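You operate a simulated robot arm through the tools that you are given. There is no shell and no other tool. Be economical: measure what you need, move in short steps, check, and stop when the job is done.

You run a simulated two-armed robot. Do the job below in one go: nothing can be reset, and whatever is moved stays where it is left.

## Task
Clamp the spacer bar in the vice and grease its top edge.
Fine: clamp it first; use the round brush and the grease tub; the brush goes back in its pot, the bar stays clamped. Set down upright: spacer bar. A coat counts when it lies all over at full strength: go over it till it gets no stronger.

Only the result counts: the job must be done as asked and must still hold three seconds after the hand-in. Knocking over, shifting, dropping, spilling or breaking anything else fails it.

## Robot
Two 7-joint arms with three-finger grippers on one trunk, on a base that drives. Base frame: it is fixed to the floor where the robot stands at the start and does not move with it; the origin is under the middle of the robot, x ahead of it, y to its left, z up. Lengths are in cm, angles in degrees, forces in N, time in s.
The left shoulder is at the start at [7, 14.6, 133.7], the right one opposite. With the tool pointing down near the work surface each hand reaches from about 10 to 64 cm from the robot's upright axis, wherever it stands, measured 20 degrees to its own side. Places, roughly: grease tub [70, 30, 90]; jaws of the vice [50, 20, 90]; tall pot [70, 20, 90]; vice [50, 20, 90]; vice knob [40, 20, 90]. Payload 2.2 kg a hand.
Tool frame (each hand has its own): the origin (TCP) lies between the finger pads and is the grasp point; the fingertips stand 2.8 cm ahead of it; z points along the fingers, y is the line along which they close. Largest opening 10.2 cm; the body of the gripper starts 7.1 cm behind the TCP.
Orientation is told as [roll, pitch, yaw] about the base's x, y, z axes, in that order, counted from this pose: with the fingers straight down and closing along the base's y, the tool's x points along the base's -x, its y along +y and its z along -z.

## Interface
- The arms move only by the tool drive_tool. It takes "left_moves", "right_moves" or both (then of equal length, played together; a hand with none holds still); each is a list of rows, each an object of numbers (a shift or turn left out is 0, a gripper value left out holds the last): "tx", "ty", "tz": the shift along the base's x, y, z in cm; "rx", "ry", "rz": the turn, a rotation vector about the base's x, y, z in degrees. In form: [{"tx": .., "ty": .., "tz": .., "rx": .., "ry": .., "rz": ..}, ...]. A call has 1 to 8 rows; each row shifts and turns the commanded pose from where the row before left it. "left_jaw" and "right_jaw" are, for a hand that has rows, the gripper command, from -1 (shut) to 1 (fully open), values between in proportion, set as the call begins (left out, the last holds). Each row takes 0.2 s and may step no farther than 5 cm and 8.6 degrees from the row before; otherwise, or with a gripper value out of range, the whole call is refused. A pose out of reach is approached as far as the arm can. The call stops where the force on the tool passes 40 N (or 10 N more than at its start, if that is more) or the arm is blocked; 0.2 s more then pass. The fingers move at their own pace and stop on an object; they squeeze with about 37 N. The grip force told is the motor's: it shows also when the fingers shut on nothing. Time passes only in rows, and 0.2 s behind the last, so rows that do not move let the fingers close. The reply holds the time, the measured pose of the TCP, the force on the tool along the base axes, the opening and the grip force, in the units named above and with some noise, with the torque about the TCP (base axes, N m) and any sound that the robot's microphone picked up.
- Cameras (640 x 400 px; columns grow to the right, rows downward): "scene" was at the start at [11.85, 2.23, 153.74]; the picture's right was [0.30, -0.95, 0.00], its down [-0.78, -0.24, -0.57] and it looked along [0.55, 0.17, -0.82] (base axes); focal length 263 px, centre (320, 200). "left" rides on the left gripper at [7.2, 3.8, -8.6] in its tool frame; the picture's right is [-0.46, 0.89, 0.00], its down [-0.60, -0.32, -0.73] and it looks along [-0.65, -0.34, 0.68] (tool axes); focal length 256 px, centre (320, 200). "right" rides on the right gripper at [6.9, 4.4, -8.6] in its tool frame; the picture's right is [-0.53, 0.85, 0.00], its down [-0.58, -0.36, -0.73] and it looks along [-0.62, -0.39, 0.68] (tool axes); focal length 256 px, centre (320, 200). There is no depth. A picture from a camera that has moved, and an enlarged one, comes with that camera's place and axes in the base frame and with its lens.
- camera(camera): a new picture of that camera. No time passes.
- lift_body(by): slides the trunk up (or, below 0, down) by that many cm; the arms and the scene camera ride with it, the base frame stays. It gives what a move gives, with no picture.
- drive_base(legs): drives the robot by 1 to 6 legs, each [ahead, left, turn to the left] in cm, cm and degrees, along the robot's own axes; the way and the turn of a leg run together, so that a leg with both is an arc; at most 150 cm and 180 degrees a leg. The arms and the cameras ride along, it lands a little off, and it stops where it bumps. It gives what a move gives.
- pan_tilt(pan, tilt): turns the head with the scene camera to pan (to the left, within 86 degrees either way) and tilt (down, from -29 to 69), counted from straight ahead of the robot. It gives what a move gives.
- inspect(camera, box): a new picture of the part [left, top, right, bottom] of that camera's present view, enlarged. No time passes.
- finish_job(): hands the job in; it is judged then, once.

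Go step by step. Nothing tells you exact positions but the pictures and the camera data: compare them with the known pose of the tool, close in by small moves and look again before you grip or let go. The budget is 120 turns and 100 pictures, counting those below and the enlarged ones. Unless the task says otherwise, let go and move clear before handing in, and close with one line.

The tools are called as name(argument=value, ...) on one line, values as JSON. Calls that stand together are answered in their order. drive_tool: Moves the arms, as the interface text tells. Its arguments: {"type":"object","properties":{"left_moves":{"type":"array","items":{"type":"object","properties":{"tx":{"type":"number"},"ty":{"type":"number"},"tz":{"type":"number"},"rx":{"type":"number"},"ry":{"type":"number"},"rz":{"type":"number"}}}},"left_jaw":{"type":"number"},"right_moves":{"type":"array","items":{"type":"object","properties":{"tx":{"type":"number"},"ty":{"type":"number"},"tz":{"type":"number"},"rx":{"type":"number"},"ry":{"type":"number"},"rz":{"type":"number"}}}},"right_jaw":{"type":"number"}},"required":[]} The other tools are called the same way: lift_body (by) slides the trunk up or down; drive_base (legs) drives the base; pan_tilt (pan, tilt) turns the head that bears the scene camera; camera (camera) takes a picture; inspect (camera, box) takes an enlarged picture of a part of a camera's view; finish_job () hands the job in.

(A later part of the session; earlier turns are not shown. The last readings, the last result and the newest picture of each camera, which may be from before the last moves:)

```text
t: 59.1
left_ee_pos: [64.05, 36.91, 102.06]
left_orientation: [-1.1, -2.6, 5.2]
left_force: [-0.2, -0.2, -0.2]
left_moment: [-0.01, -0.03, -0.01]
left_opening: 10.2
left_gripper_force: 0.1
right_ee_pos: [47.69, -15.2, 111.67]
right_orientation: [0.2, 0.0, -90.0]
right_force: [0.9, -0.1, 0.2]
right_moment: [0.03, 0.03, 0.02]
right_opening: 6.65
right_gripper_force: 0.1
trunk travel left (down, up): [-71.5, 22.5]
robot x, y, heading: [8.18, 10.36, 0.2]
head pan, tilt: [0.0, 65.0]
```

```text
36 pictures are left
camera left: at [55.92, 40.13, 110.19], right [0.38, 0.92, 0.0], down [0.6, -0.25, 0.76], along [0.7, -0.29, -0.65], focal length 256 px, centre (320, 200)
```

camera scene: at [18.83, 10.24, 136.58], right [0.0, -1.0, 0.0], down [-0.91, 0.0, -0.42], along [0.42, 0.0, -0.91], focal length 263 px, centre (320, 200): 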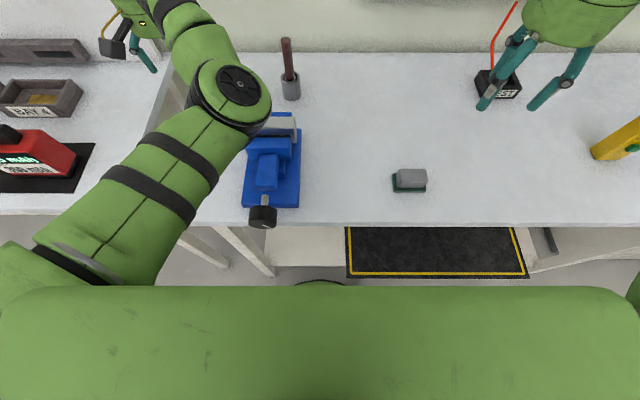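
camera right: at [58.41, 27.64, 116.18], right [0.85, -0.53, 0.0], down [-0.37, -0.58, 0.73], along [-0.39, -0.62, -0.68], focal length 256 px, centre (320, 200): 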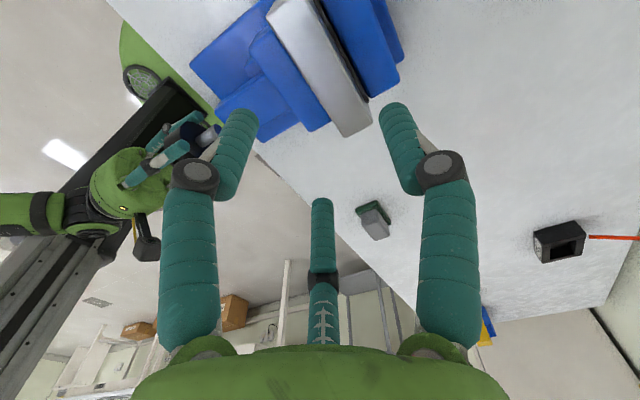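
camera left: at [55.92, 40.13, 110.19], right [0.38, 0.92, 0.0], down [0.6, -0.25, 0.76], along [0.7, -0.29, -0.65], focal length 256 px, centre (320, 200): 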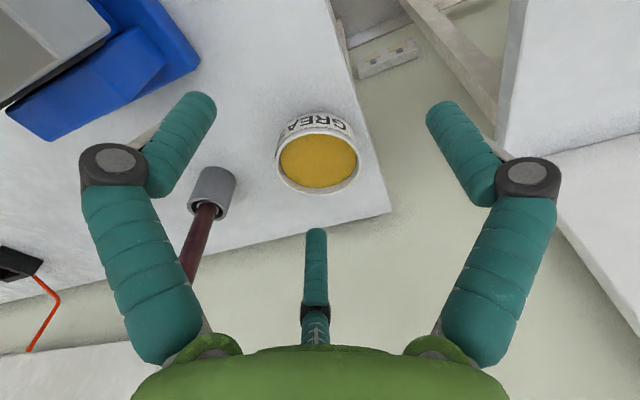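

The tub and brush pot are in view; the brush is around [73.4, 17.5] in the current readings. I'll level the left hand, raise it to z 105 and move above the handle.

drive_tool(left_moves=[{"tz": 2, "rx": 1, "ry": 2.6}, {"tz": 1.5, "ty": -2}, {"tx": 2, "ty": -4}, {"tx": 2, "ty": -4}, {"tx": 2, "ty": -3}])

camera(camera="left")

camera(camera="scene")

```text
t: 60.3
left_ee_pos: [71.22, 24.65, 105.51]
left_orientation: [0.0, 0.1, 5.3]
left_force: [-0.4, -0.5, 0.3]
left_moment: [0.0, 0.0, 0.01]
left_opening: 10.21
left_gripper_force: 0.0
left hand out of reach, approached as far as the arm can: row 2
right_ee_pos: [47.75, -15.19, 111.73]
right_orientation: [0.1, 0.0, -90.0]
right_force: [0.4, 1.2, -0.3]
right_moment: [0.0, -0.03, -0.01]
right_opening: 6.62
right_gripper_force: 0.0
trunk travel left (down, up): [-71.5, 22.5]
robot x, y, heading: [7.88, 10.05, 0.2]
head pan, tilt: [0.0, 65.0]
```

```text
35 pictures are left
camera left: at [63.54, 27.62, 114.07], right [0.38, 0.92, 0.0], down [0.63, -0.26, 0.73], along [0.68, -0.28, -0.68], focal length 256 px, centre (320, 200)
```

left: 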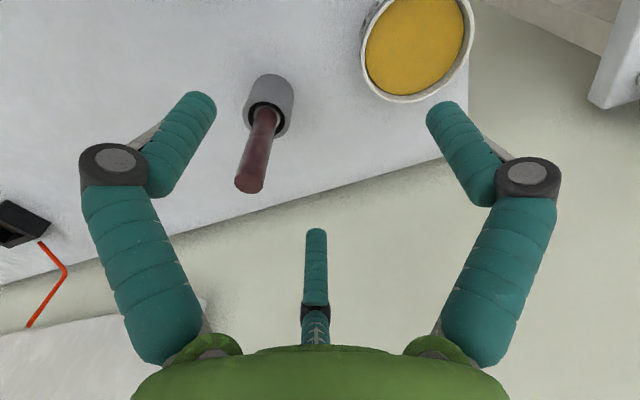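

```text
34 pictures are left
camera scene: at [18.88, 10.27, 136.56], right [0.0, -1.0, 0.0], down [-0.91, 0.0, -0.42], along [0.42, 0.0, -0.91], focal length 263 px, centre (320, 200)
```

scene: 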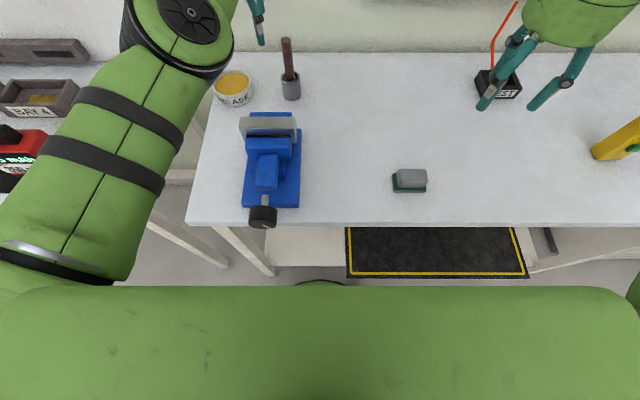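

Brush measured at about [73.8, 17.6]. Move above it.

drive_tool(left_moves=[{"tx": 1.3, "ty": -3.5}, {"tx": 1.3, "ty": -3.5}])

camera(camera="left")

inspect(camera="scene", box=[210, 10, 350, 110])

```text
t: 60.9
left_ee_pos: [70.7, 18.05, 105.72]
left_orientation: [0.2, 0.0, 5.2]
left_force: [0.0, 0.3, 0.4]
left_moment: [0.03, 0.01, -0.05]
left_opening: 10.2
left_gripper_force: 0.0
left hand out of reach, approached as far as the arm can: row 1, 2
right_ee_pos: [47.59, -15.38, 111.68]
right_orientation: [0.1, 0.0, -90.0]
right_force: [0.7, -1.0, 0.5]
right_moment: [0.02, -0.04, 0.0]
right_opening: 6.6
right_gripper_force: 0.1
trunk travel left (down, up): [-71.5, 22.5]
robot x, y, heading: [7.7, 10.09, 0.1]
head pan, tilt: [0.0, 65.0]
```

```text
33 pictures are left
camera left: at [63.05, 21.04, 114.32], right [0.38, 0.92, 0.0], down [0.63, -0.26, 0.73], along [0.68, -0.28, -0.68], focal length 256 px, centre (320, 200)
```

left: 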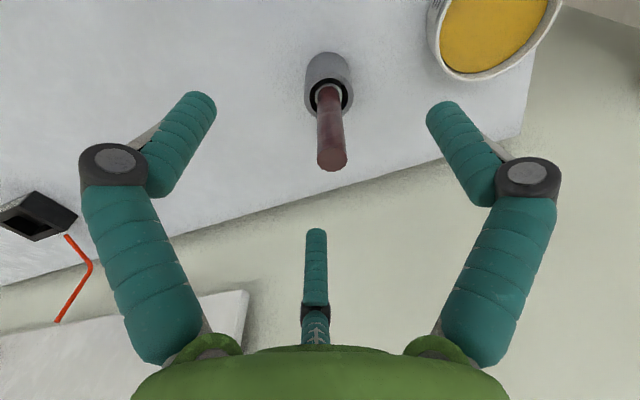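

```text
4.00 times, centred on (280, 60) of scene
camera zoom: at [18.81, 10.09, 136.57], right [0.0, -1.0, 0.0], down [-0.91, 0.0, -0.42], along [0.42, 0.0, -0.91], focal length 1052 px, centre (480, 760)
```

zoom: 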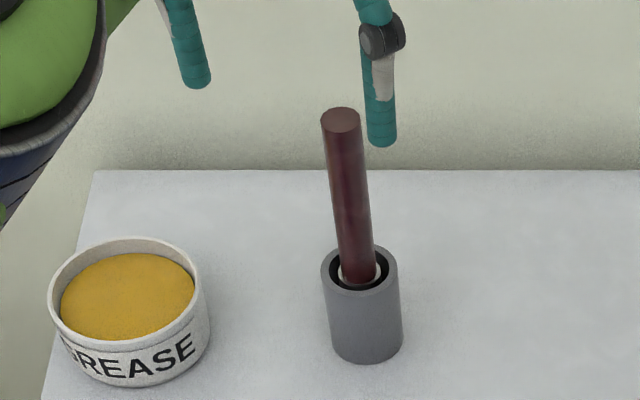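

The arm is ~3 cm short. Turning the robot clockwise brings the left shoulder forward; I'll pull the hand back/up and turn −25° while shifting left 5 cm.

drive_tool(left_moves=[{"tx": -3, "tz": 1}, {"tx": -3, "ty": 3, "tz": 1}, {"tx": -3, "ty": 3}])

drive_base(legs=[[0, 5, 0], [0, 0, -25]])

pan_tilt(pan=35, tilt=50)

camera(camera="scene")

```text
t: 61.7
left_ee_pos: [69.16, 25.0, 107.01]
left_orientation: [0.1, 0.2, 5.1]
left_force: [0.6, 0.0, 0.1]
left_moment: [-0.03, 0.02, 0.02]
left_opening: 10.19
left_gripper_force: 0.2
left hand out of reach, approached as far as the arm can: row 1, 2, 3
right_ee_pos: [47.73, -14.96, 111.68]
right_orientation: [0.1, -0.2, -90.0]
right_force: [-0.2, 0.1, 0.9]
right_moment: [-0.03, -0.04, -0.03]
right_opening: 6.61
right_gripper_force: 0.0
trunk travel left (down, up): [-71.5, 22.5]
robot x, y, heading: [7.69, 10.44, 0.2]
head pan, tilt: [0.0, 65.0]
```

```text
t: 63.9
left_ee_pos: [69.43, 2.08, 106.92]
left_orientation: [0.1, 0.1, -20.1]
left_force: [0.4, 0.3, -0.2]
left_moment: [-0.01, -0.01, 0.02]
left_opening: 10.19
left_gripper_force: 0.1
right_ee_pos: [33.03, -24.72, 111.76]
right_orientation: [0.1, -0.1, -115.3]
right_force: [0.4, 0.9, 0.1]
right_moment: [0.01, 0.01, 0.0]
right_opening: 6.63
right_gripper_force: 0.1
trunk travel left (down, up): [-71.5, 22.5]
robot x, y, heading: [8.04, 15.18, -25.1]
head pan, tilt: [0.0, 65.0]
```

```text
t: 64.9
left_ee_pos: [69.52, 2.09, 106.86]
left_orientation: [0.2, 0.1, -20.1]
left_force: [-0.1, -0.7, -0.7]
left_moment: [0.0, 0.02, 0.02]
left_opening: 10.21
left_gripper_force: 0.0
right_ee_pos: [32.98, -24.83, 111.64]
right_orientation: [0.1, 0.1, -115.3]
right_force: [-0.3, 1.1, -0.1]
right_moment: [0.0, -0.03, 0.0]
right_opening: 6.59
right_gripper_force: 0.1
trunk travel left (down, up): [-71.5, 22.5]
robot x, y, heading: [7.98, 15.38, -25.4]
head pan, tilt: [35.0, 50.0]
```

```text
31 pictures are left
camera scene: at [19.9, 14.42, 138.38], right [0.17, -0.99, 0.0], down [-0.76, -0.13, -0.64], along [0.63, 0.11, -0.77], focal length 263 px, centre (320, 200)
```

scene: 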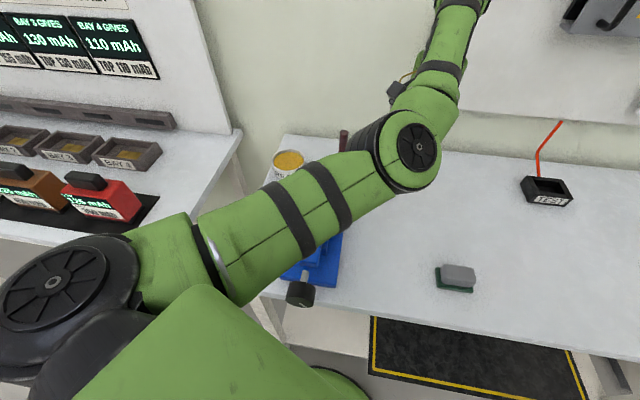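

Now bring the left hand back above the brush from the right.

drive_tool(left_moves=[{"ty": 3.5, "tx": 0.5}, {"ty": 3.5, "tx": 0.5}, {"ty": 3.5, "tx": 0.5}, {"ty": 3, "tx": 1}, {"ty": 2, "tx": 1.8}])

camera(camera="left")

```text
t: 66.1
left_ee_pos: [74.09, 17.63, 106.92]
left_orientation: [0.0, 0.1, -20.1]
left_force: [0.1, 0.3, 0.0]
left_moment: [0.0, 0.03, 0.0]
left_opening: 10.21
left_gripper_force: 0.0
left hand out of reach, approached as far as the arm can: row 1
right_ee_pos: [33.07, -24.72, 111.62]
right_orientation: [0.0, -0.1, -115.3]
right_force: [0.7, 0.0, 0.6]
right_moment: [-0.01, 0.02, 0.03]
right_opening: 6.63
right_gripper_force: 0.1
trunk travel left (down, up): [-71.5, 22.5]
robot x, y, heading: [7.43, 15.04, -25.0]
head pan, tilt: [35.0, 50.0]
```

```text
30 pictures are left
camera left: at [68.49, 23.59, 115.45], right [0.74, 0.67, 0.0], down [0.46, -0.51, 0.73], along [0.49, -0.54, -0.68], focal length 256 px, centre (320, 200)
```

left: 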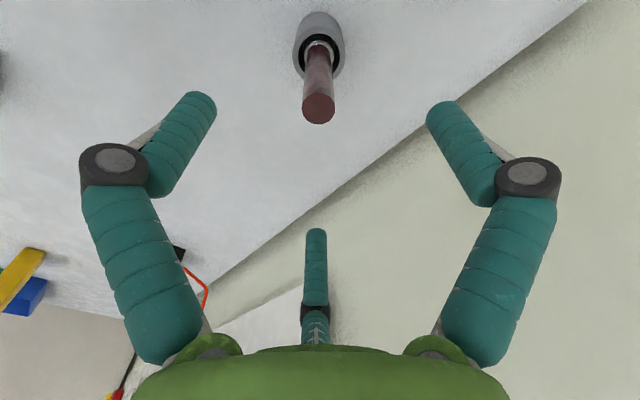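

Nearly centred: adjust −0.45 x, +0.15 y and descend around the handle.

drive_tool(left_moves=[{"tx": -0.45, "ty": 0.15, "tz": -2}, {"tz": -4}, {"tz": -4.2}])

camera(camera="left")

```text
t: 66.9
left_ee_pos: [73.56, 17.46, 96.92]
left_orientation: [0.2, 0.0, -20.1]
left_force: [0.3, 0.2, 0.1]
left_moment: [0.02, 0.0, 0.0]
left_opening: 10.2
left_gripper_force: 0.0
right_ee_pos: [33.09, -24.82, 111.58]
right_orientation: [0.1, 0.0, -115.3]
right_force: [0.1, 1.0, 0.4]
right_moment: [0.0, 0.05, 0.03]
right_opening: 6.64
right_gripper_force: 0.2
trunk travel left (down, up): [-71.5, 22.5]
robot x, y, heading: [7.69, 15.22, -25.2]
head pan, tilt: [35.0, 50.0]
```

```text
29 pictures are left
camera left: at [67.98, 23.37, 105.46], right [0.74, 0.67, 0.0], down [0.46, -0.51, 0.73], along [0.49, -0.54, -0.68], focal length 256 px, centre (320, 200)
```

left: 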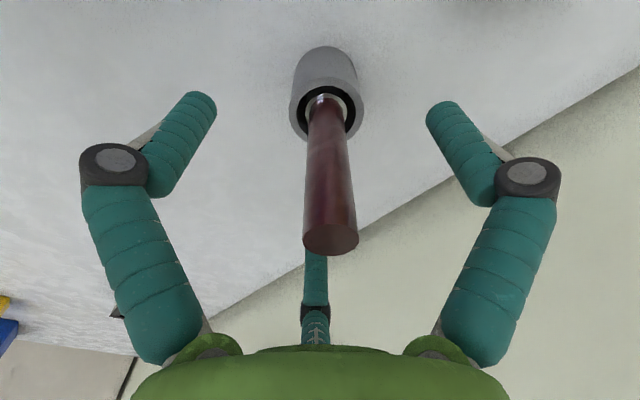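

Shift +0.4 in y and close on the handle.

drive_tool(left_moves=[{"ty": 0.4, "tx": -0.05}, {}])

drive_tool(left_moves=[{}, {}, {}], left_jaw=-1)

drive_tool(left_moves=[{"tz": 2}, {"tz": 4}, {"tz": 4}, {"tz": 3}])

camera(camera="left")

camera(camera="scene")

```text
t: 67.5
left_ee_pos: [73.47, 17.91, 96.96]
left_orientation: [0.1, 0.1, -20.1]
left_force: [0.7, -0.5, -0.1]
left_moment: [-0.01, 0.04, 0.0]
left_opening: 10.2
left_gripper_force: 0.1
right_ee_pos: [33.02, -24.8, 111.68]
right_orientation: [0.1, 0.0, -115.3]
right_force: [-0.4, 0.0, 0.3]
right_moment: [0.01, 0.01, 0.02]
right_opening: 6.6
right_gripper_force: 0.2
trunk travel left (down, up): [-71.5, 22.5]
robot x, y, heading: [7.91, 15.24, -25.0]
head pan, tilt: [35.0, 50.0]
```

```text
t: 68.3
left_ee_pos: [73.44, 17.93, 96.98]
left_orientation: [0.2, -0.1, -20.0]
left_force: [0.7, -0.1, 2.8]
left_moment: [0.05, -0.12, 0.01]
left_opening: 1.97
left_gripper_force: 37.1
right_ee_pos: [33.03, -24.8, 111.59]
right_orientation: [0.1, -0.1, -115.4]
right_force: [0.4, 0.0, -0.3]
right_moment: [-0.02, -0.01, -0.01]
right_opening: 6.64
right_gripper_force: 0.0
trunk travel left (down, up): [-71.5, 22.5]
robot x, y, heading: [7.37, 15.33, -25.4]
head pan, tilt: [35.0, 50.0]
```

```text
t: 69.3
left_ee_pos: [73.39, 18.05, 109.96]
left_orientation: [0.2, 0.1, -20.1]
left_force: [-0.2, 0.1, -1.5]
left_moment: [0.0, 0.02, -0.01]
left_opening: 1.99
left_gripper_force: 36.6
right_ee_pos: [32.86, -24.73, 111.69]
right_orientation: [0.0, 0.1, -115.2]
right_force: [0.5, 0.2, -1.0]
right_moment: [0.01, -0.04, -0.01]
right_opening: 6.61
right_gripper_force: 0.1
trunk travel left (down, up): [-71.5, 22.5]
robot x, y, heading: [7.95, 15.02, -25.2]
head pan, tilt: [35.0, 50.0]
```

```text
28 pictures are left
camera left: at [67.88, 23.97, 118.41], right [0.74, 0.67, 0.0], down [0.46, -0.51, 0.73], along [0.49, -0.54, -0.68], focal length 256 px, centre (320, 200)
```

left: 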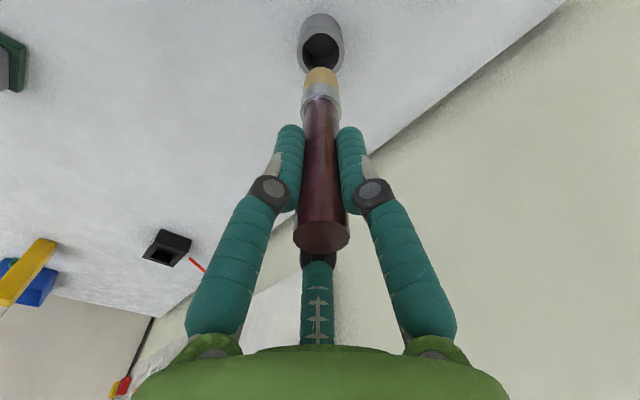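

```text
27 pictures are left
camera scene: at [19.83, 14.44, 138.38], right [0.17, -0.99, 0.0], down [-0.75, -0.13, -0.64], along [0.63, 0.11, -0.77], focal length 263 px, centre (320, 200)
```

scene: 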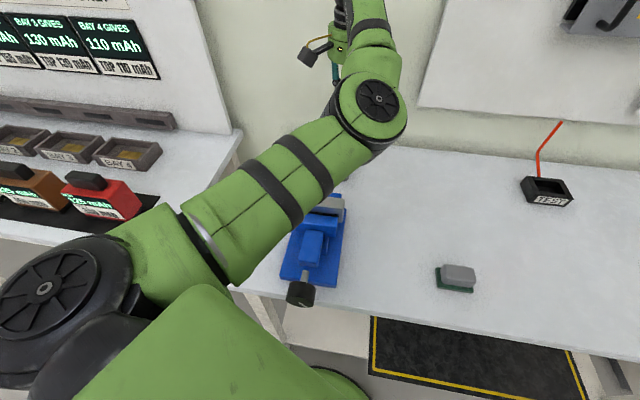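

Brush is out of the pot, vertical in the grip, tip ≈11.6 cm below TCP. Move over the tub and check.

drive_tool(left_moves=[{"ty": 4}, {"ty": 4}, {"ty": 4}, {"ty": 3}])

camera(camera="left")

```text
t: 70.3
left_ee_pos: [73.53, 33.16, 109.63]
left_orientation: [0.0, 0.0, -20.1]
left_force: [-0.4, -0.2, 0.1]
left_moment: [-0.08, 0.02, -0.03]
left_opening: 1.93
left_gripper_force: 37.6
right_ee_pos: [33.03, -24.68, 111.73]
right_orientation: [0.1, 0.0, -115.3]
right_force: [-0.2, -0.4, 0.1]
right_moment: [0.01, 0.01, 0.01]
right_opening: 6.63
right_gripper_force: 0.1
trunk travel left (down, up): [-71.5, 22.5]
robot x, y, heading: [7.26, 14.98, -25.2]
head pan, tilt: [35.0, 50.0]
```

```text
26 pictures are left
camera left: at [68.0, 39.17, 118.2], right [0.74, 0.67, 0.0], down [0.46, -0.51, 0.73], along [0.49, -0.54, -0.68], focal length 256 px, centre (320, 200)
```

left: 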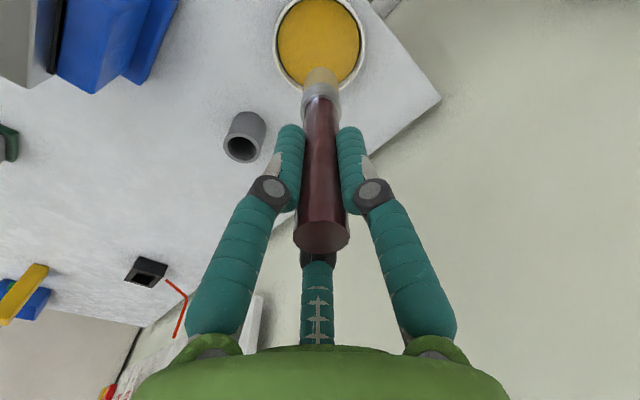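

The brush is centred over the grease. Lower into it in steps.

drive_tool(left_moves=[{"tz": -4}, {"tz": -4}, {"tz": -2}])

drive_tool(left_moves=[{"tz": -0.5}, {"tz": -0.5}])

camera(camera="left")

```text
t: 71.1
left_ee_pos: [73.65, 33.14, 99.84]
left_orientation: [0.1, 0.1, -20.2]
left_force: [-0.4, 0.4, -1.2]
left_moment: [0.01, 0.0, 0.0]
left_opening: 1.96
left_gripper_force: 36.8
right_ee_pos: [32.97, -24.78, 111.56]
right_orientation: [0.1, 0.0, -115.3]
right_force: [-0.1, -1.0, 0.4]
right_moment: [0.0, 0.01, -0.03]
right_opening: 6.61
right_gripper_force: 0.0
trunk travel left (down, up): [-71.5, 22.5]
robot x, y, heading: [7.49, 15.11, -25.0]
head pan, tilt: [35.0, 50.0]
```

```text
t: 71.7
left_ee_pos: [73.37, 33.06, 99.54]
left_orientation: [0.8, -0.6, -20.0]
left_force: [5.5, 0.3, 33.9]
left_moment: [0.16, -0.37, 0.0]
left_opening: 1.97
left_gripper_force: 37.0
right_ee_pos: [32.53, -24.85, 111.86]
right_orientation: [0.2, 0.1, -115.3]
right_force: [-0.2, 0.8, -0.2]
right_moment: [-0.01, -0.03, 0.0]
right_opening: 6.67
right_gripper_force: 0.0
trunk travel left (down, up): [-71.5, 22.5]
robot x, y, heading: [7.66, 15.17, -25.1]
head pan, tilt: [35.0, 50.0]
```

```text
25 pictures are left
camera left: at [67.7, 38.87, 108.08], right [0.74, 0.67, 0.02], down [0.45, -0.51, 0.73], along [0.5, -0.54, -0.68], focal length 256 px, centre (320, 200)
```

left: 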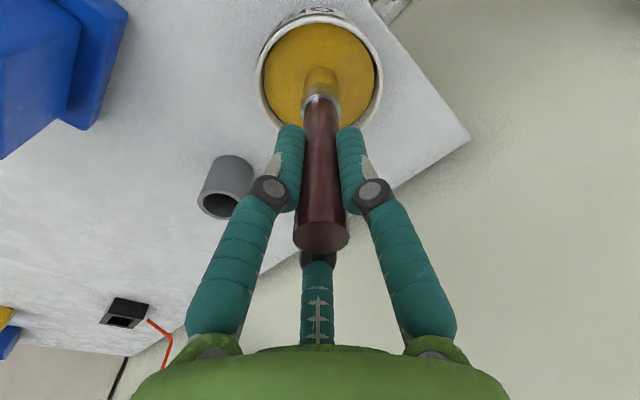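

Contact with grease at TCP ≈99.6. Ease off, lift, and carry the brush toward the bar.

drive_tool(left_moves=[{"tz": 0.4}, {"tz": 2}, {"tz": 4}, {"tz": 4}, {"tz": 3}])

drive_tool(left_moves=[{"tx": -4, "ty": -1.5}, {"tx": -4, "ty": -1.5}, {"tx": -4, "ty": -2}, {"tx": -4, "ty": -2}, {"tx": -3, "ty": -1}])

camera(camera="left")

camera(camera="scene")

```text
t: 72.9
left_ee_pos: [73.27, 33.12, 112.23]
left_orientation: [0.1, 0.1, -20.1]
left_force: [-0.1, 0.0, -0.6]
left_moment: [0.01, 0.03, 0.01]
left_opening: 1.97
left_gripper_force: 37.2
right_ee_pos: [33.02, -24.82, 111.68]
right_orientation: [0.0, 0.0, -115.2]
right_force: [-0.1, 0.1, -0.4]
right_moment: [0.03, -0.02, 0.0]
right_opening: 6.6
right_gripper_force: 0.0
trunk travel left (down, up): [-71.5, 22.5]
robot x, y, heading: [7.62, 15.14, -25.2]
head pan, tilt: [35.0, 50.0]
```

```text
t: 74.1
left_ee_pos: [61.58, 29.56, 112.84]
left_orientation: [0.2, 0.2, -20.1]
left_force: [-0.3, 0.7, -0.2]
left_moment: [0.01, -0.03, -0.03]
left_opening: 1.95
left_gripper_force: 36.8
left hand out of reach, approached as far as the arm can: row 3, 4, 5
right_ee_pos: [32.86, -24.9, 111.69]
right_orientation: [0.1, 0.0, -115.3]
right_force: [0.7, 0.8, -0.1]
right_moment: [-0.02, 0.04, -0.01]
right_opening: 6.61
right_gripper_force: 0.1
trunk travel left (down, up): [-71.5, 22.5]
robot x, y, heading: [7.74, 15.29, -25.2]
head pan, tilt: [35.0, 50.0]
```

```text
24 pictures are left
camera left: at [56.0, 35.4, 121.3], right [0.74, 0.67, 0.0], down [0.46, -0.51, 0.73], along [0.49, -0.54, -0.68], focal length 256 px, centre (320, 200)
```

left: 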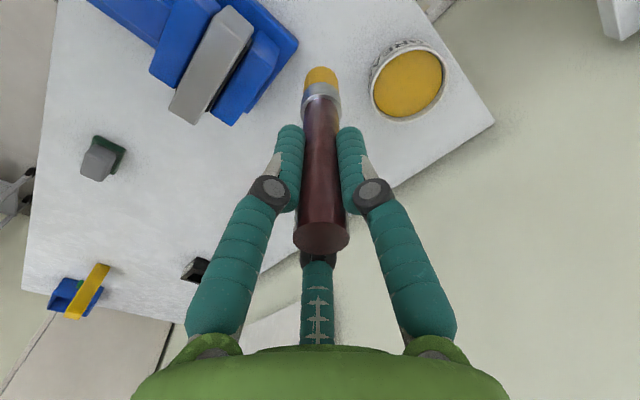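

```text
23 pictures are left
camera scene: at [19.84, 14.44, 138.39], right [0.17, -0.99, 0.0], down [-0.75, -0.13, -0.64], along [0.63, 0.11, -0.77], focal length 263 px, centre (320, 200)
```

scene: 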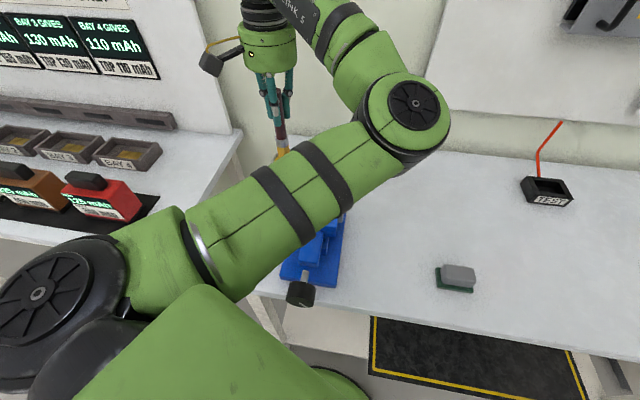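

The arm is too folded here; I'll back the base 12 cm in −x so the bar lies comfortably in reach (brush tip rides at z≈101, above the bar).

drive_base(legs=[[-10.9, -5.1, 0]])

drive_tool(left_moves=[{"tx": 2.5}, {"tx": 2.5}])

camera(camera="left")

```text
t: 75.4
left_ee_pos: [49.91, 29.48, 112.52]
left_orientation: [0.1, 0.3, -20.2]
left_force: [0.6, 0.2, -1.1]
left_moment: [0.02, 0.02, 0.01]
left_opening: 1.98
left_gripper_force: 37.1
right_ee_pos: [21.06, -24.67, 111.56]
right_orientation: [0.0, -0.1, -115.4]
right_force: [-0.1, 0.6, 0.4]
right_moment: [-0.01, 0.02, -0.03]
right_opening: 6.66
right_gripper_force: 0.1
trunk travel left (down, up): [-71.5, 22.5]
robot x, y, heading: [-3.91, 15.62, -25.3]
head pan, tilt: [35.0, 50.0]
```

```text
t: 76.0
left_ee_pos: [54.95, 29.57, 112.58]
left_orientation: [0.0, 0.0, -20.2]
left_force: [0.0, -0.6, -0.6]
left_moment: [0.0, 0.0, -0.01]
left_opening: 1.95
left_gripper_force: 36.7
right_ee_pos: [21.11, -24.63, 111.63]
right_orientation: [0.0, -0.1, -115.4]
right_force: [0.4, -0.2, 0.0]
right_moment: [-0.02, 0.03, 0.03]
right_opening: 6.66
right_gripper_force: 0.0
trunk travel left (down, up): [-71.5, 22.5]
robot x, y, heading: [-4.34, 15.32, -25.2]
head pan, tilt: [35.0, 50.0]
```

```text
22 pictures are left
camera left: at [49.38, 35.49, 121.17], right [0.74, 0.67, 0.0], down [0.46, -0.51, 0.73], along [0.49, -0.54, -0.68], focal length 256 px, centre (320, 200)
```

left: 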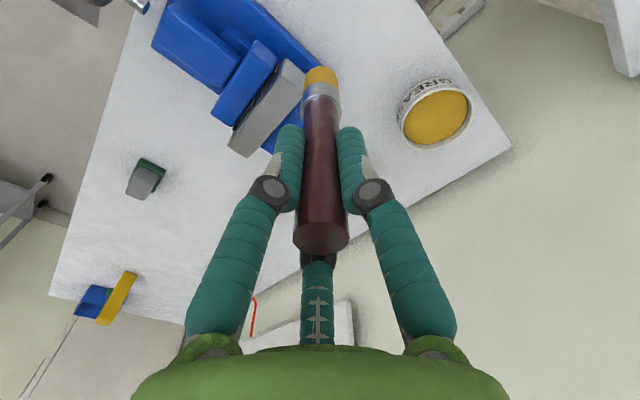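

inspect(camera="left", box=[200, 40, 360, 170])

```text
3.08 times, centred on (280, 105) of left
camera zoom: at [49.38, 35.49, 121.17], right [0.74, 0.67, 0.0], down [0.46, -0.51, 0.73], along [0.49, -0.54, -0.68], focal length 788 px, centre (443, 492)
```

zoom: 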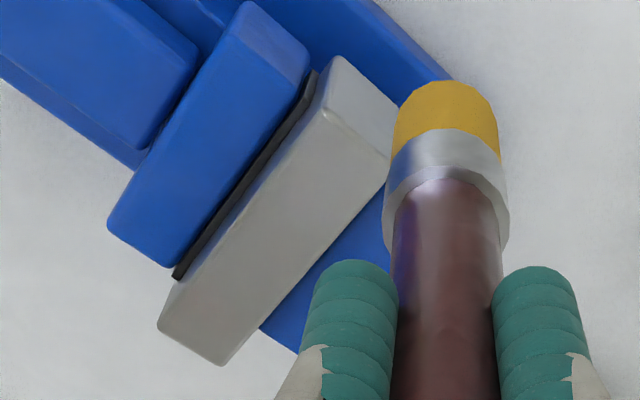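

The bar's top spans x 53.2–55.8, y 15.2–26.0 at z≈96.25. Bring the brush over its left end and lower to light contact.

drive_tool(left_moves=[{"tx": -0.45, "ty": -4.4}, {"tz": -2}, {"tz": -1.5}, {"tz": -0.4}])

drive_tool(left_moves=[{"tz": -0.25}, {"tz": -0.25}])

inspect(camera="left", box=[200, 40, 360, 170])

```text
t: 77.0
left_ee_pos: [54.32, 25.1, 108.71]
left_orientation: [0.2, 0.1, -20.2]
left_force: [-0.5, -0.2, -1.3]
left_moment: [0.01, -0.01, 0.02]
left_opening: 1.96
left_gripper_force: 36.7
right_ee_pos: [21.0, -24.75, 111.7]
right_orientation: [0.1, 0.1, -115.4]
right_force: [0.6, 0.3, -0.5]
right_moment: [0.04, -0.04, -0.03]
right_opening: 6.62
right_gripper_force: 0.1
trunk travel left (down, up): [-71.5, 22.5]
robot x, y, heading: [-4.17, 15.28, -25.4]
head pan, tilt: [35.0, 50.0]
```

```text
t: 77.6
left_ee_pos: [54.2, 25.07, 108.37]
left_orientation: [0.3, 0.1, -20.4]
left_force: [-0.1, 0.4, -0.5]
left_moment: [0.0, 0.01, 0.01]
left_opening: 1.95
left_gripper_force: 36.9
right_ee_pos: [21.0, -24.67, 111.52]
right_orientation: [0.1, 0.0, -115.5]
right_force: [-0.3, 0.3, -0.3]
right_moment: [-0.01, -0.02, -0.01]
right_opening: 6.62
right_gripper_force: 0.1
trunk travel left (down, up): [-71.5, 22.5]
robot x, y, heading: [-4.26, 15.31, -25.0]
head pan, tilt: [35.0, 50.0]
```

```text
3.08 times, centred on (280, 105) of left
camera zoom: at [48.72, 31.0, 116.85], right [0.74, 0.67, 0.0], down [0.46, -0.51, 0.73], along [0.49, -0.54, -0.68], focal length 788 px, centre (443, 492)
```

zoom: 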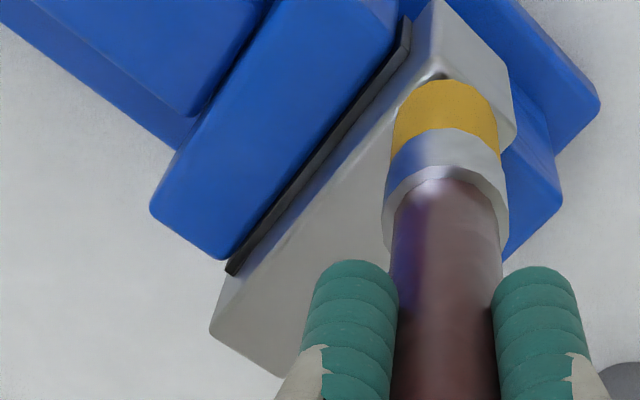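

Just above the surface. Lower a touch more.

drive_tool(left_moves=[{"tz": -0.2}])

drive_tool(left_moves=[{"tz": -0.2}])

drive_tool(left_moves=[{"tz": -0.15}])

```text
t: 78.0
left_ee_pos: [54.22, 25.04, 108.14]
left_orientation: [0.2, 0.1, -20.4]
left_force: [-0.1, -0.1, -0.3]
left_moment: [0.01, 0.02, 0.04]
left_opening: 1.95
left_gripper_force: 37.0
right_ee_pos: [21.0, -24.69, 111.64]
right_orientation: [0.1, 0.0, -115.4]
right_force: [-0.9, 0.6, 0.4]
right_moment: [0.0, -0.04, 0.01]
right_opening: 6.63
right_gripper_force: 0.1
trunk travel left (down, up): [-71.5, 22.5]
robot x, y, heading: [-4.27, 15.15, -25.4]
head pan, tilt: [35.0, 50.0]
```

```text
t: 78.4
left_ee_pos: [54.24, 25.08, 107.82]
left_orientation: [0.1, 0.1, -20.2]
left_force: [-0.2, -0.4, -0.6]
left_moment: [-0.03, 0.01, -0.02]
left_opening: 1.98
left_gripper_force: 37.0
right_ee_pos: [20.92, -24.72, 111.75]
right_orientation: [0.1, -0.1, -115.3]
right_force: [0.4, -0.8, 0.5]
right_moment: [0.0, 0.02, 0.04]
right_opening: 6.64
right_gripper_force: 0.0
trunk travel left (down, up): [-71.5, 22.5]
robot x, y, heading: [-3.87, 15.39, -25.4]
head pan, tilt: [35.0, 50.0]
```

```text
t: 78.8
left_ee_pos: [54.21, 25.1, 107.73]
left_orientation: [0.2, 0.0, -20.3]
left_force: [-0.1, 0.6, 0.8]
left_moment: [0.02, 0.0, 0.01]
left_opening: 1.97
left_gripper_force: 36.5
right_ee_pos: [20.95, -24.62, 111.67]
right_orientation: [0.0, 0.0, -115.4]
right_force: [-0.8, 0.1, 0.1]
right_moment: [0.0, 0.02, -0.02]
right_opening: 6.62
right_gripper_force: 0.1
trunk travel left (down, up): [-71.5, 22.5]
robot x, y, heading: [-3.89, 15.28, -25.1]
head pan, tilt: [35.0, 50.0]
```

drive_tool(left_moves=[{"tz": -0.15}])

drive_tool(left_moves=[{"tz": -0.1, "tx": 0.25}, {"ty": 1.0}])

```text
t: 79.2
left_ee_pos: [54.26, 25.03, 107.63]
left_orientation: [0.1, 0.2, -20.2]
left_force: [-0.4, -0.7, -0.2]
left_moment: [0.04, 0.02, 0.02]
left_opening: 1.99
left_gripper_force: 37.0
right_ee_pos: [20.97, -24.79, 111.74]
right_orientation: [0.0, 0.0, -115.4]
right_force: [0.3, 0.6, -0.2]
right_moment: [-0.04, 0.0, -0.01]
right_opening: 6.65
right_gripper_force: 0.1
trunk travel left (down, up): [-71.5, 22.5]
robot x, y, heading: [-3.83, 15.28, -25.5]
head pan, tilt: [35.0, 50.0]
```

```text
t: 79.8
left_ee_pos: [54.57, 26.08, 107.49]
left_orientation: [0.1, 0.1, -20.2]
left_force: [-0.1, -0.4, -0.4]
left_moment: [-0.01, -0.01, 0.03]
left_opening: 1.95
left_gripper_force: 36.7
right_ee_pos: [20.96, -24.69, 111.63]
right_orientation: [0.1, -0.1, -115.4]
right_force: [-0.1, 0.3, 0.6]
right_moment: [0.02, -0.03, 0.01]
right_opening: 6.64
right_gripper_force: 0.0
trunk travel left (down, up): [-71.5, 22.5]
robot x, y, heading: [-4.38, 15.65, -25.2]
head pan, tilt: [35.0, 50.0]
```

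Still no contact; go back over the bar and lower further in small steps.

drive_tool(left_moves=[{"ty": -1.2, "tz": -0.1}, {"tz": -0.15}])

drive_tool(left_moves=[{"tz": -0.2}])

drive_tool(left_moves=[{"tz": -0.2}])

inspect(camera="left", box=[200, 40, 360, 170])

```text
t: 80.4
left_ee_pos: [54.53, 24.93, 107.21]
left_orientation: [0.1, 0.1, -20.2]
left_force: [0.3, 0.0, 0.5]
left_moment: [0.0, 0.01, -0.01]
left_opening: 1.95
left_gripper_force: 36.7
right_ee_pos: [20.97, -24.7, 111.61]
right_orientation: [0.2, -0.1, -115.4]
right_force: [0.3, -0.3, 1.1]
right_moment: [0.03, 0.01, 0.03]
right_opening: 6.66
right_gripper_force: 0.0
trunk travel left (down, up): [-71.5, 22.5]
robot x, y, heading: [-4.0, 14.94, -25.4]
head pan, tilt: [35.0, 50.0]
```

```text
t: 80.8
left_ee_pos: [54.56, 24.82, 106.95]
left_orientation: [0.2, 0.1, -20.3]
left_force: [-0.5, 0.2, -1.0]
left_moment: [-0.01, -0.02, -0.01]
left_opening: 1.93
left_gripper_force: 36.6
right_ee_pos: [20.94, -24.82, 111.54]
right_orientation: [0.0, 0.0, -115.5]
right_force: [1.1, 0.2, -0.2]
right_moment: [-0.03, 0.02, -0.02]
right_opening: 6.62
right_gripper_force: 0.0
trunk travel left (down, up): [-71.5, 22.5]
robot x, y, heading: [-4.26, 15.4, -25.2]
head pan, tilt: [35.0, 50.0]
```

```text
t: 81.2
left_ee_pos: [54.58, 24.83, 106.83]
left_orientation: [0.2, 0.1, -20.4]
left_force: [0.3, -0.3, -0.4]
left_moment: [-0.04, 0.02, 0.01]
left_opening: 1.99
left_gripper_force: 36.8
right_ee_pos: [20.82, -24.73, 111.66]
right_orientation: [0.1, 0.0, -115.3]
right_force: [0.2, -0.1, 0.3]
right_moment: [0.01, -0.02, 0.04]
right_opening: 6.62
right_gripper_force: 0.1
trunk travel left (down, up): [-71.5, 22.5]
robot x, y, heading: [-4.31, 15.19, -25.3]
head pan, tilt: [35.0, 50.0]
```

```text
3.08 times, centred on (280, 105) of left
camera zoom: at [49.0, 30.82, 115.38], right [0.74, 0.67, 0.0], down [0.46, -0.51, 0.73], along [0.49, -0.54, -0.68], focal length 788 px, centre (443, 492)
```

zoom: 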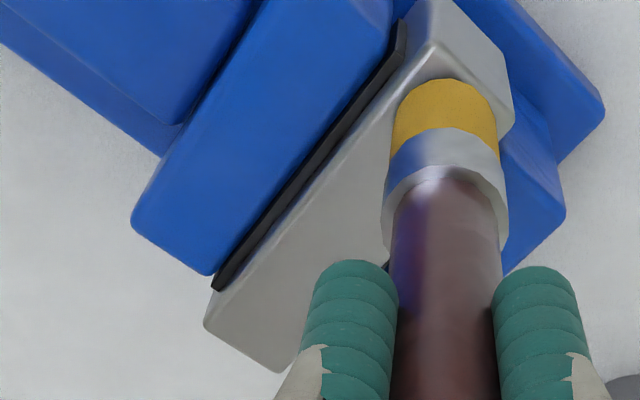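

drive_tool(left_moves=[{"tz": -0.15}, {"tz": -0.15}])

drive_tool(left_moves=[{"tz": -0.15}, {"tz": -0.1}])

```text
t: 81.8
left_ee_pos: [54.57, 24.89, 106.65]
left_orientation: [0.3, 0.1, -20.2]
left_force: [-0.1, 0.6, -0.5]
left_moment: [-0.03, -0.01, 0.02]
left_opening: 1.98
left_gripper_force: 36.5
right_ee_pos: [20.93, -24.69, 111.64]
right_orientation: [0.1, -0.1, -115.4]
right_force: [-0.2, -0.6, -0.1]
right_moment: [0.0, 0.03, -0.01]
right_opening: 6.63
right_gripper_force: 0.1
trunk travel left (down, up): [-71.5, 22.5]
robot x, y, heading: [-3.77, 15.56, -25.2]
head pan, tilt: [35.0, 50.0]
```

```text
t: 82.4
left_ee_pos: [54.53, 24.98, 106.43]
left_orientation: [0.3, 0.0, -20.1]
left_force: [0.4, 1.2, 3.4]
left_moment: [-0.04, -0.01, -0.02]
left_opening: 1.96
left_gripper_force: 36.8
right_ee_pos: [20.87, -24.81, 111.69]
right_orientation: [0.1, -0.1, -115.4]
right_force: [0.4, 0.1, 0.0]
right_moment: [-0.04, 0.01, 0.02]
right_opening: 6.66
right_gripper_force: 0.0
trunk travel left (down, up): [-71.5, 22.5]
robot x, y, heading: [-3.93, 15.6, -25.2]
head pan, tilt: [35.0, 50.0]
```

Contact at TCP z≈106.45. Now stroke along the bar: out to the left end, then to the right end, slightly forward half, then back on the rear half.

drive_tool(left_moves=[{"ty": 0.9, "tz": -0.05, "tx": -0.3}, {"ty": -1.8}, {"ty": -1.8}, {"ty": -1.8}, {"ty": -1.8}, {"ty": -1.8}, {"ty": -1.5}])

inspect(camera="left", box=[200, 0, 440, 170])

```text
t: 84.0
left_ee_pos: [57.93, 16.76, 106.18]
left_orientation: [0.2, 0.2, -20.3]
left_force: [-0.6, 0.0, 0.2]
left_moment: [0.05, -0.02, -0.02]
left_opening: 1.97
left_gripper_force: 37.2
left hand out of reach, approached as far as the arm can: row 2, 3, 4, 5, 6, 7
right_ee_pos: [21.02, -24.77, 111.72]
right_orientation: [0.0, -0.1, -115.3]
right_force: [0.6, -0.4, 0.2]
right_moment: [-0.03, -0.03, 0.03]
right_opening: 6.62
right_gripper_force: 0.1
trunk travel left (down, up): [-71.5, 22.5]
robot x, y, heading: [-4.25, 15.64, -25.2]
head pan, tilt: [35.0, 50.0]
```

```text
2.35 times, centred on (320, 85) of left
camera zoom: at [52.36, 22.79, 114.78], right [0.74, 0.67, 0.0], down [0.46, -0.51, 0.73], along [0.49, -0.54, -0.68], focal length 602 px, centre (320, 471)
```

zoom: 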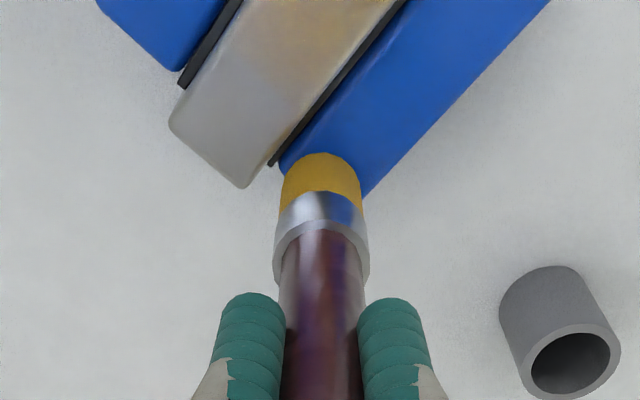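

The coat takes, but the arm hit its inner limit and drifted off. Lift, back the base 8 cm more, and resume.

drive_tool(left_moves=[{"tz": 2}, {"tz": 2}])

drive_base(legs=[[-7.25, -3.4, 0]])

drive_tool(left_moves=[{"tx": 2.5, "ty": -0.5}, {"tx": 2.2, "ty": -0.5}])

inspect(camera="left", box=[200, 0, 440, 170])

```text
t: 84.6
left_ee_pos: [57.9, 16.89, 110.38]
left_orientation: [0.1, 0.1, -20.2]
left_force: [1.0, -0.5, -0.1]
left_moment: [0.0, -0.01, 0.03]
left_opening: 1.99
left_gripper_force: 37.4
right_ee_pos: [20.97, -24.74, 111.6]
right_orientation: [0.1, -0.1, -115.4]
right_force: [0.1, 0.2, 0.4]
right_moment: [-0.02, -0.01, -0.02]
right_opening: 6.65
right_gripper_force: 0.0
trunk travel left (down, up): [-71.5, 22.5]
robot x, y, heading: [-3.77, 15.28, -25.1]
head pan, tilt: [35.0, 50.0]
```

```text
t: 85.6
left_ee_pos: [50.17, 17.09, 110.1]
left_orientation: [0.1, 0.2, -20.2]
left_force: [0.1, 0.0, 0.2]
left_moment: [-0.02, 0.01, -0.01]
left_opening: 1.97
left_gripper_force: 36.6
right_ee_pos: [13.17, -24.76, 111.6]
right_orientation: [0.0, -0.1, -115.4]
right_force: [-0.1, -0.4, -0.1]
right_moment: [0.01, -0.02, 0.01]
right_opening: 6.63
right_gripper_force: 0.0
trunk travel left (down, up): [-71.5, 22.5]
robot x, y, heading: [-12.18, 15.27, -25.3]
head pan, tilt: [35.0, 50.0]
```

```text
t: 86.2
left_ee_pos: [54.63, 16.11, 110.12]
left_orientation: [0.2, 0.3, -20.2]
left_force: [0.4, 0.5, -0.3]
left_moment: [-0.01, -0.03, 0.01]
left_opening: 1.94
left_gripper_force: 37.3
right_ee_pos: [13.12, -24.59, 111.63]
right_orientation: [0.1, 0.0, -115.3]
right_force: [0.5, -0.3, 0.3]
right_moment: [-0.02, 0.01, 0.01]
right_opening: 6.65
right_gripper_force: 0.2
trunk travel left (down, up): [-71.5, 22.5]
robot x, y, heading: [-12.05, 14.94, -25.4]
head pan, tilt: [35.0, 50.0]
```

```text
2.35 times, centred on (320, 85) of left
camera zoom: at [49.23, 21.99, 118.65], right [0.74, 0.67, 0.0], down [0.46, -0.51, 0.73], along [0.49, -0.54, -0.69], focal length 602 px, centre (320, 471)
```

zoom: 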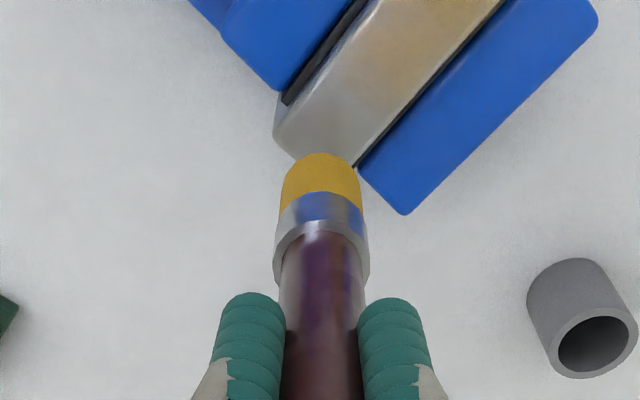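

Now over the right end. Lower to contact and stroke.

drive_tool(left_moves=[{"tz": -2}, {"tz": -1.3, "tx": -0.3}, {"tz": -0.2}])

drive_tool(left_moves=[{"tz": -0.1}, {"tz": -0.1}])

```text
t: 87.0
left_ee_pos: [54.44, 15.91, 106.68]
left_orientation: [0.2, 0.0, -20.2]
left_force: [-1.0, 0.2, -1.2]
left_moment: [-0.02, -0.02, 0.02]
left_opening: 1.95
left_gripper_force: 37.0
right_ee_pos: [12.92, -24.71, 111.56]
right_orientation: [0.1, 0.1, -115.4]
right_force: [-0.1, 0.0, 0.0]
right_moment: [0.01, 0.03, 0.0]
right_opening: 6.63
right_gripper_force: 0.1
trunk travel left (down, up): [-71.5, 22.5]
robot x, y, heading: [-12.13, 15.46, -25.3]
head pan, tilt: [35.0, 50.0]
```

```text
t: 87.6
left_ee_pos: [54.4, 16.11, 106.51]
left_orientation: [0.2, 0.1, -20.2]
left_force: [0.2, 0.1, -0.4]
left_moment: [0.02, 0.01, -0.02]
left_opening: 1.95
left_gripper_force: 37.0
right_ee_pos: [13.06, -24.73, 111.57]
right_orientation: [0.1, 0.1, -115.3]
right_force: [0.1, 0.3, -0.1]
right_moment: [0.01, 0.04, -0.03]
right_opening: 6.64
right_gripper_force: 0.0
trunk travel left (down, up): [-71.5, 22.5]
robot x, y, heading: [-12.09, 15.17, -25.3]
head pan, tilt: [35.0, 50.0]
```

drive_tool(left_moves=[{"tz": -0.15}, {"ty": -0.7}, {"ty": 1.8}, {"ty": 1.9}, {"ty": 1.9}, {"ty": 1.9}, {"ty": 1.9}, {"ty": 1.6}])

```text
t: 89.4
left_ee_pos: [54.45, 26.31, 106.3]
left_orientation: [0.0, 0.0, -20.3]
left_force: [-0.1, -0.3, 1.3]
left_moment: [-0.05, -0.08, -0.02]
left_opening: 1.94
left_gripper_force: 37.0
right_ee_pos: [12.9, -24.66, 111.64]
right_orientation: [0.0, 0.0, -115.5]
right_force: [-0.4, 0.3, -0.8]
right_moment: [0.0, 0.0, 0.02]
right_opening: 6.63
right_gripper_force: 0.0
trunk travel left (down, up): [-71.5, 22.5]
robot x, y, heading: [-12.1, 15.27, -25.3]
head pan, tilt: [35.0, 50.0]
```

Return strokes: front half, then rear half, with slightly more pressure.

drive_tool(left_moves=[{"tz": -0.05, "tx": -0.5}, {"ty": -1.8}, {"ty": -1.8}, {"ty": -1.8}, {"ty": -1.8}, {"ty": -1.8}, {"ty": -1.8}])

drive_tool(left_moves=[{"tx": 1.0}, {"ty": 1.8}, {"ty": 1.8}, {"ty": 1.8}, {"ty": 1.8}, {"ty": 1.8}, {"ty": 1.8}])

drive_tool(left_moves=[{"tx": -0.5, "tz": 2}, {"tz": 3, "ty": 4}, {"ty": 2}])

inspect(camera="left", box=[180, 20, 380, 180])

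```text
t: 91.0
left_ee_pos: [53.72, 15.41, 106.32]
left_orientation: [0.2, 0.2, -20.2]
left_force: [0.3, 0.5, 1.0]
left_moment: [0.03, 0.03, 0.0]
left_opening: 1.99
left_gripper_force: 37.4
right_ee_pos: [12.99, -24.74, 111.52]
right_orientation: [0.2, 0.0, -115.4]
right_force: [0.0, 0.1, -0.7]
right_moment: [-0.03, 0.0, 0.01]
right_opening: 6.62
right_gripper_force: 0.1
trunk travel left (down, up): [-71.5, 22.5]
robot x, y, heading: [-12.31, 15.27, -25.3]
head pan, tilt: [35.0, 50.0]
```

```text
t: 92.6
left_ee_pos: [54.84, 26.43, 106.45]
left_orientation: [0.2, 0.2, -20.3]
left_force: [-0.1, 0.2, -0.4]
left_moment: [0.0, -0.01, -0.05]
left_opening: 1.94
left_gripper_force: 36.9
right_ee_pos: [12.95, -24.58, 111.5]
right_orientation: [0.0, -0.1, -115.4]
right_force: [-0.4, 1.0, -1.4]
right_moment: [-0.03, 0.01, 0.02]
right_opening: 6.65
right_gripper_force: 0.0
trunk travel left (down, up): [-71.5, 22.5]
robot x, y, heading: [-12.09, 14.98, -25.4]
head pan, tilt: [35.0, 50.0]
```

```text
t: 93.4
left_ee_pos: [54.46, 32.65, 111.37]
left_orientation: [0.1, 0.2, -20.2]
left_force: [-0.6, -0.4, -0.9]
left_moment: [-0.02, 0.0, 0.0]
left_opening: 1.94
left_gripper_force: 37.0
right_ee_pos: [13.19, -24.61, 111.59]
right_orientation: [0.1, 0.0, -115.4]
right_force: [0.2, -0.3, -0.6]
right_moment: [0.03, 0.03, -0.04]
right_opening: 6.62
right_gripper_force: 0.0
trunk travel left (down, up): [-71.5, 22.5]
robot x, y, heading: [-12.13, 15.3, -25.4]
head pan, tilt: [35.0, 50.0]
```

```text
2.50 times, centred on (280, 100) of left
camera zoom: at [48.85, 38.59, 119.87], right [0.74, 0.67, 0.0], down [0.46, -0.51, 0.73], along [0.49, -0.54, -0.68], focal length 640 px, centre (420, 450)
```

zoom: 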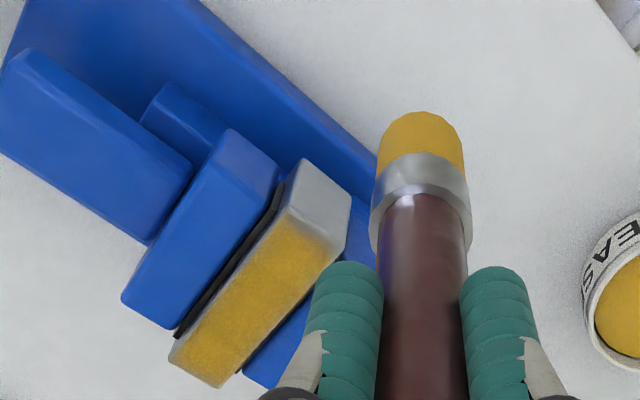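

Most of the top is well coated, but the left end is thinner. Go over it again with a little more pressure at that end.

drive_tool(left_moves=[{"ty": -4}, {"ty": -3.2, "tz": -2.5}, {"tz": -2}, {"tz": -0.4}, {"tz": -0.15}])

drive_tool(left_moves=[{"tz": -0.1}, {"tz": -0.1}])

```text
t: 94.6
left_ee_pos: [54.43, 25.17, 106.18]
left_orientation: [0.1, 0.1, -20.1]
left_force: [0.7, 0.0, 3.5]
left_moment: [-0.02, -0.09, 0.02]
left_opening: 1.97
left_gripper_force: 36.9
right_ee_pos: [12.9, -24.67, 111.61]
right_orientation: [0.0, 0.0, -115.4]
right_force: [0.0, -0.2, 0.4]
right_moment: [0.0, 0.01, 0.03]
right_opening: 6.62
right_gripper_force: 0.1
trunk travel left (down, up): [-71.5, 22.5]
robot x, y, heading: [-12.51, 15.59, -25.2]
head pan, tilt: [35.0, 50.0]
```

```text
t: 95.2
left_ee_pos: [54.26, 25.2, 106.39]
left_orientation: [0.3, -0.2, -20.2]
left_force: [3.1, 0.2, 13.1]
left_moment: [0.14, -0.32, -0.02]
left_opening: 1.97
left_gripper_force: 36.9
right_ee_pos: [12.78, -24.7, 111.69]
right_orientation: [0.2, 0.1, -115.4]
right_force: [0.2, -0.5, -0.2]
right_moment: [-0.01, -0.02, 0.02]
right_opening: 6.65
right_gripper_force: 0.1
trunk travel left (down, up): [-71.5, 22.5]
robot x, y, heading: [-11.97, 15.4, -25.3]
head pan, tilt: [35.0, 50.0]
```

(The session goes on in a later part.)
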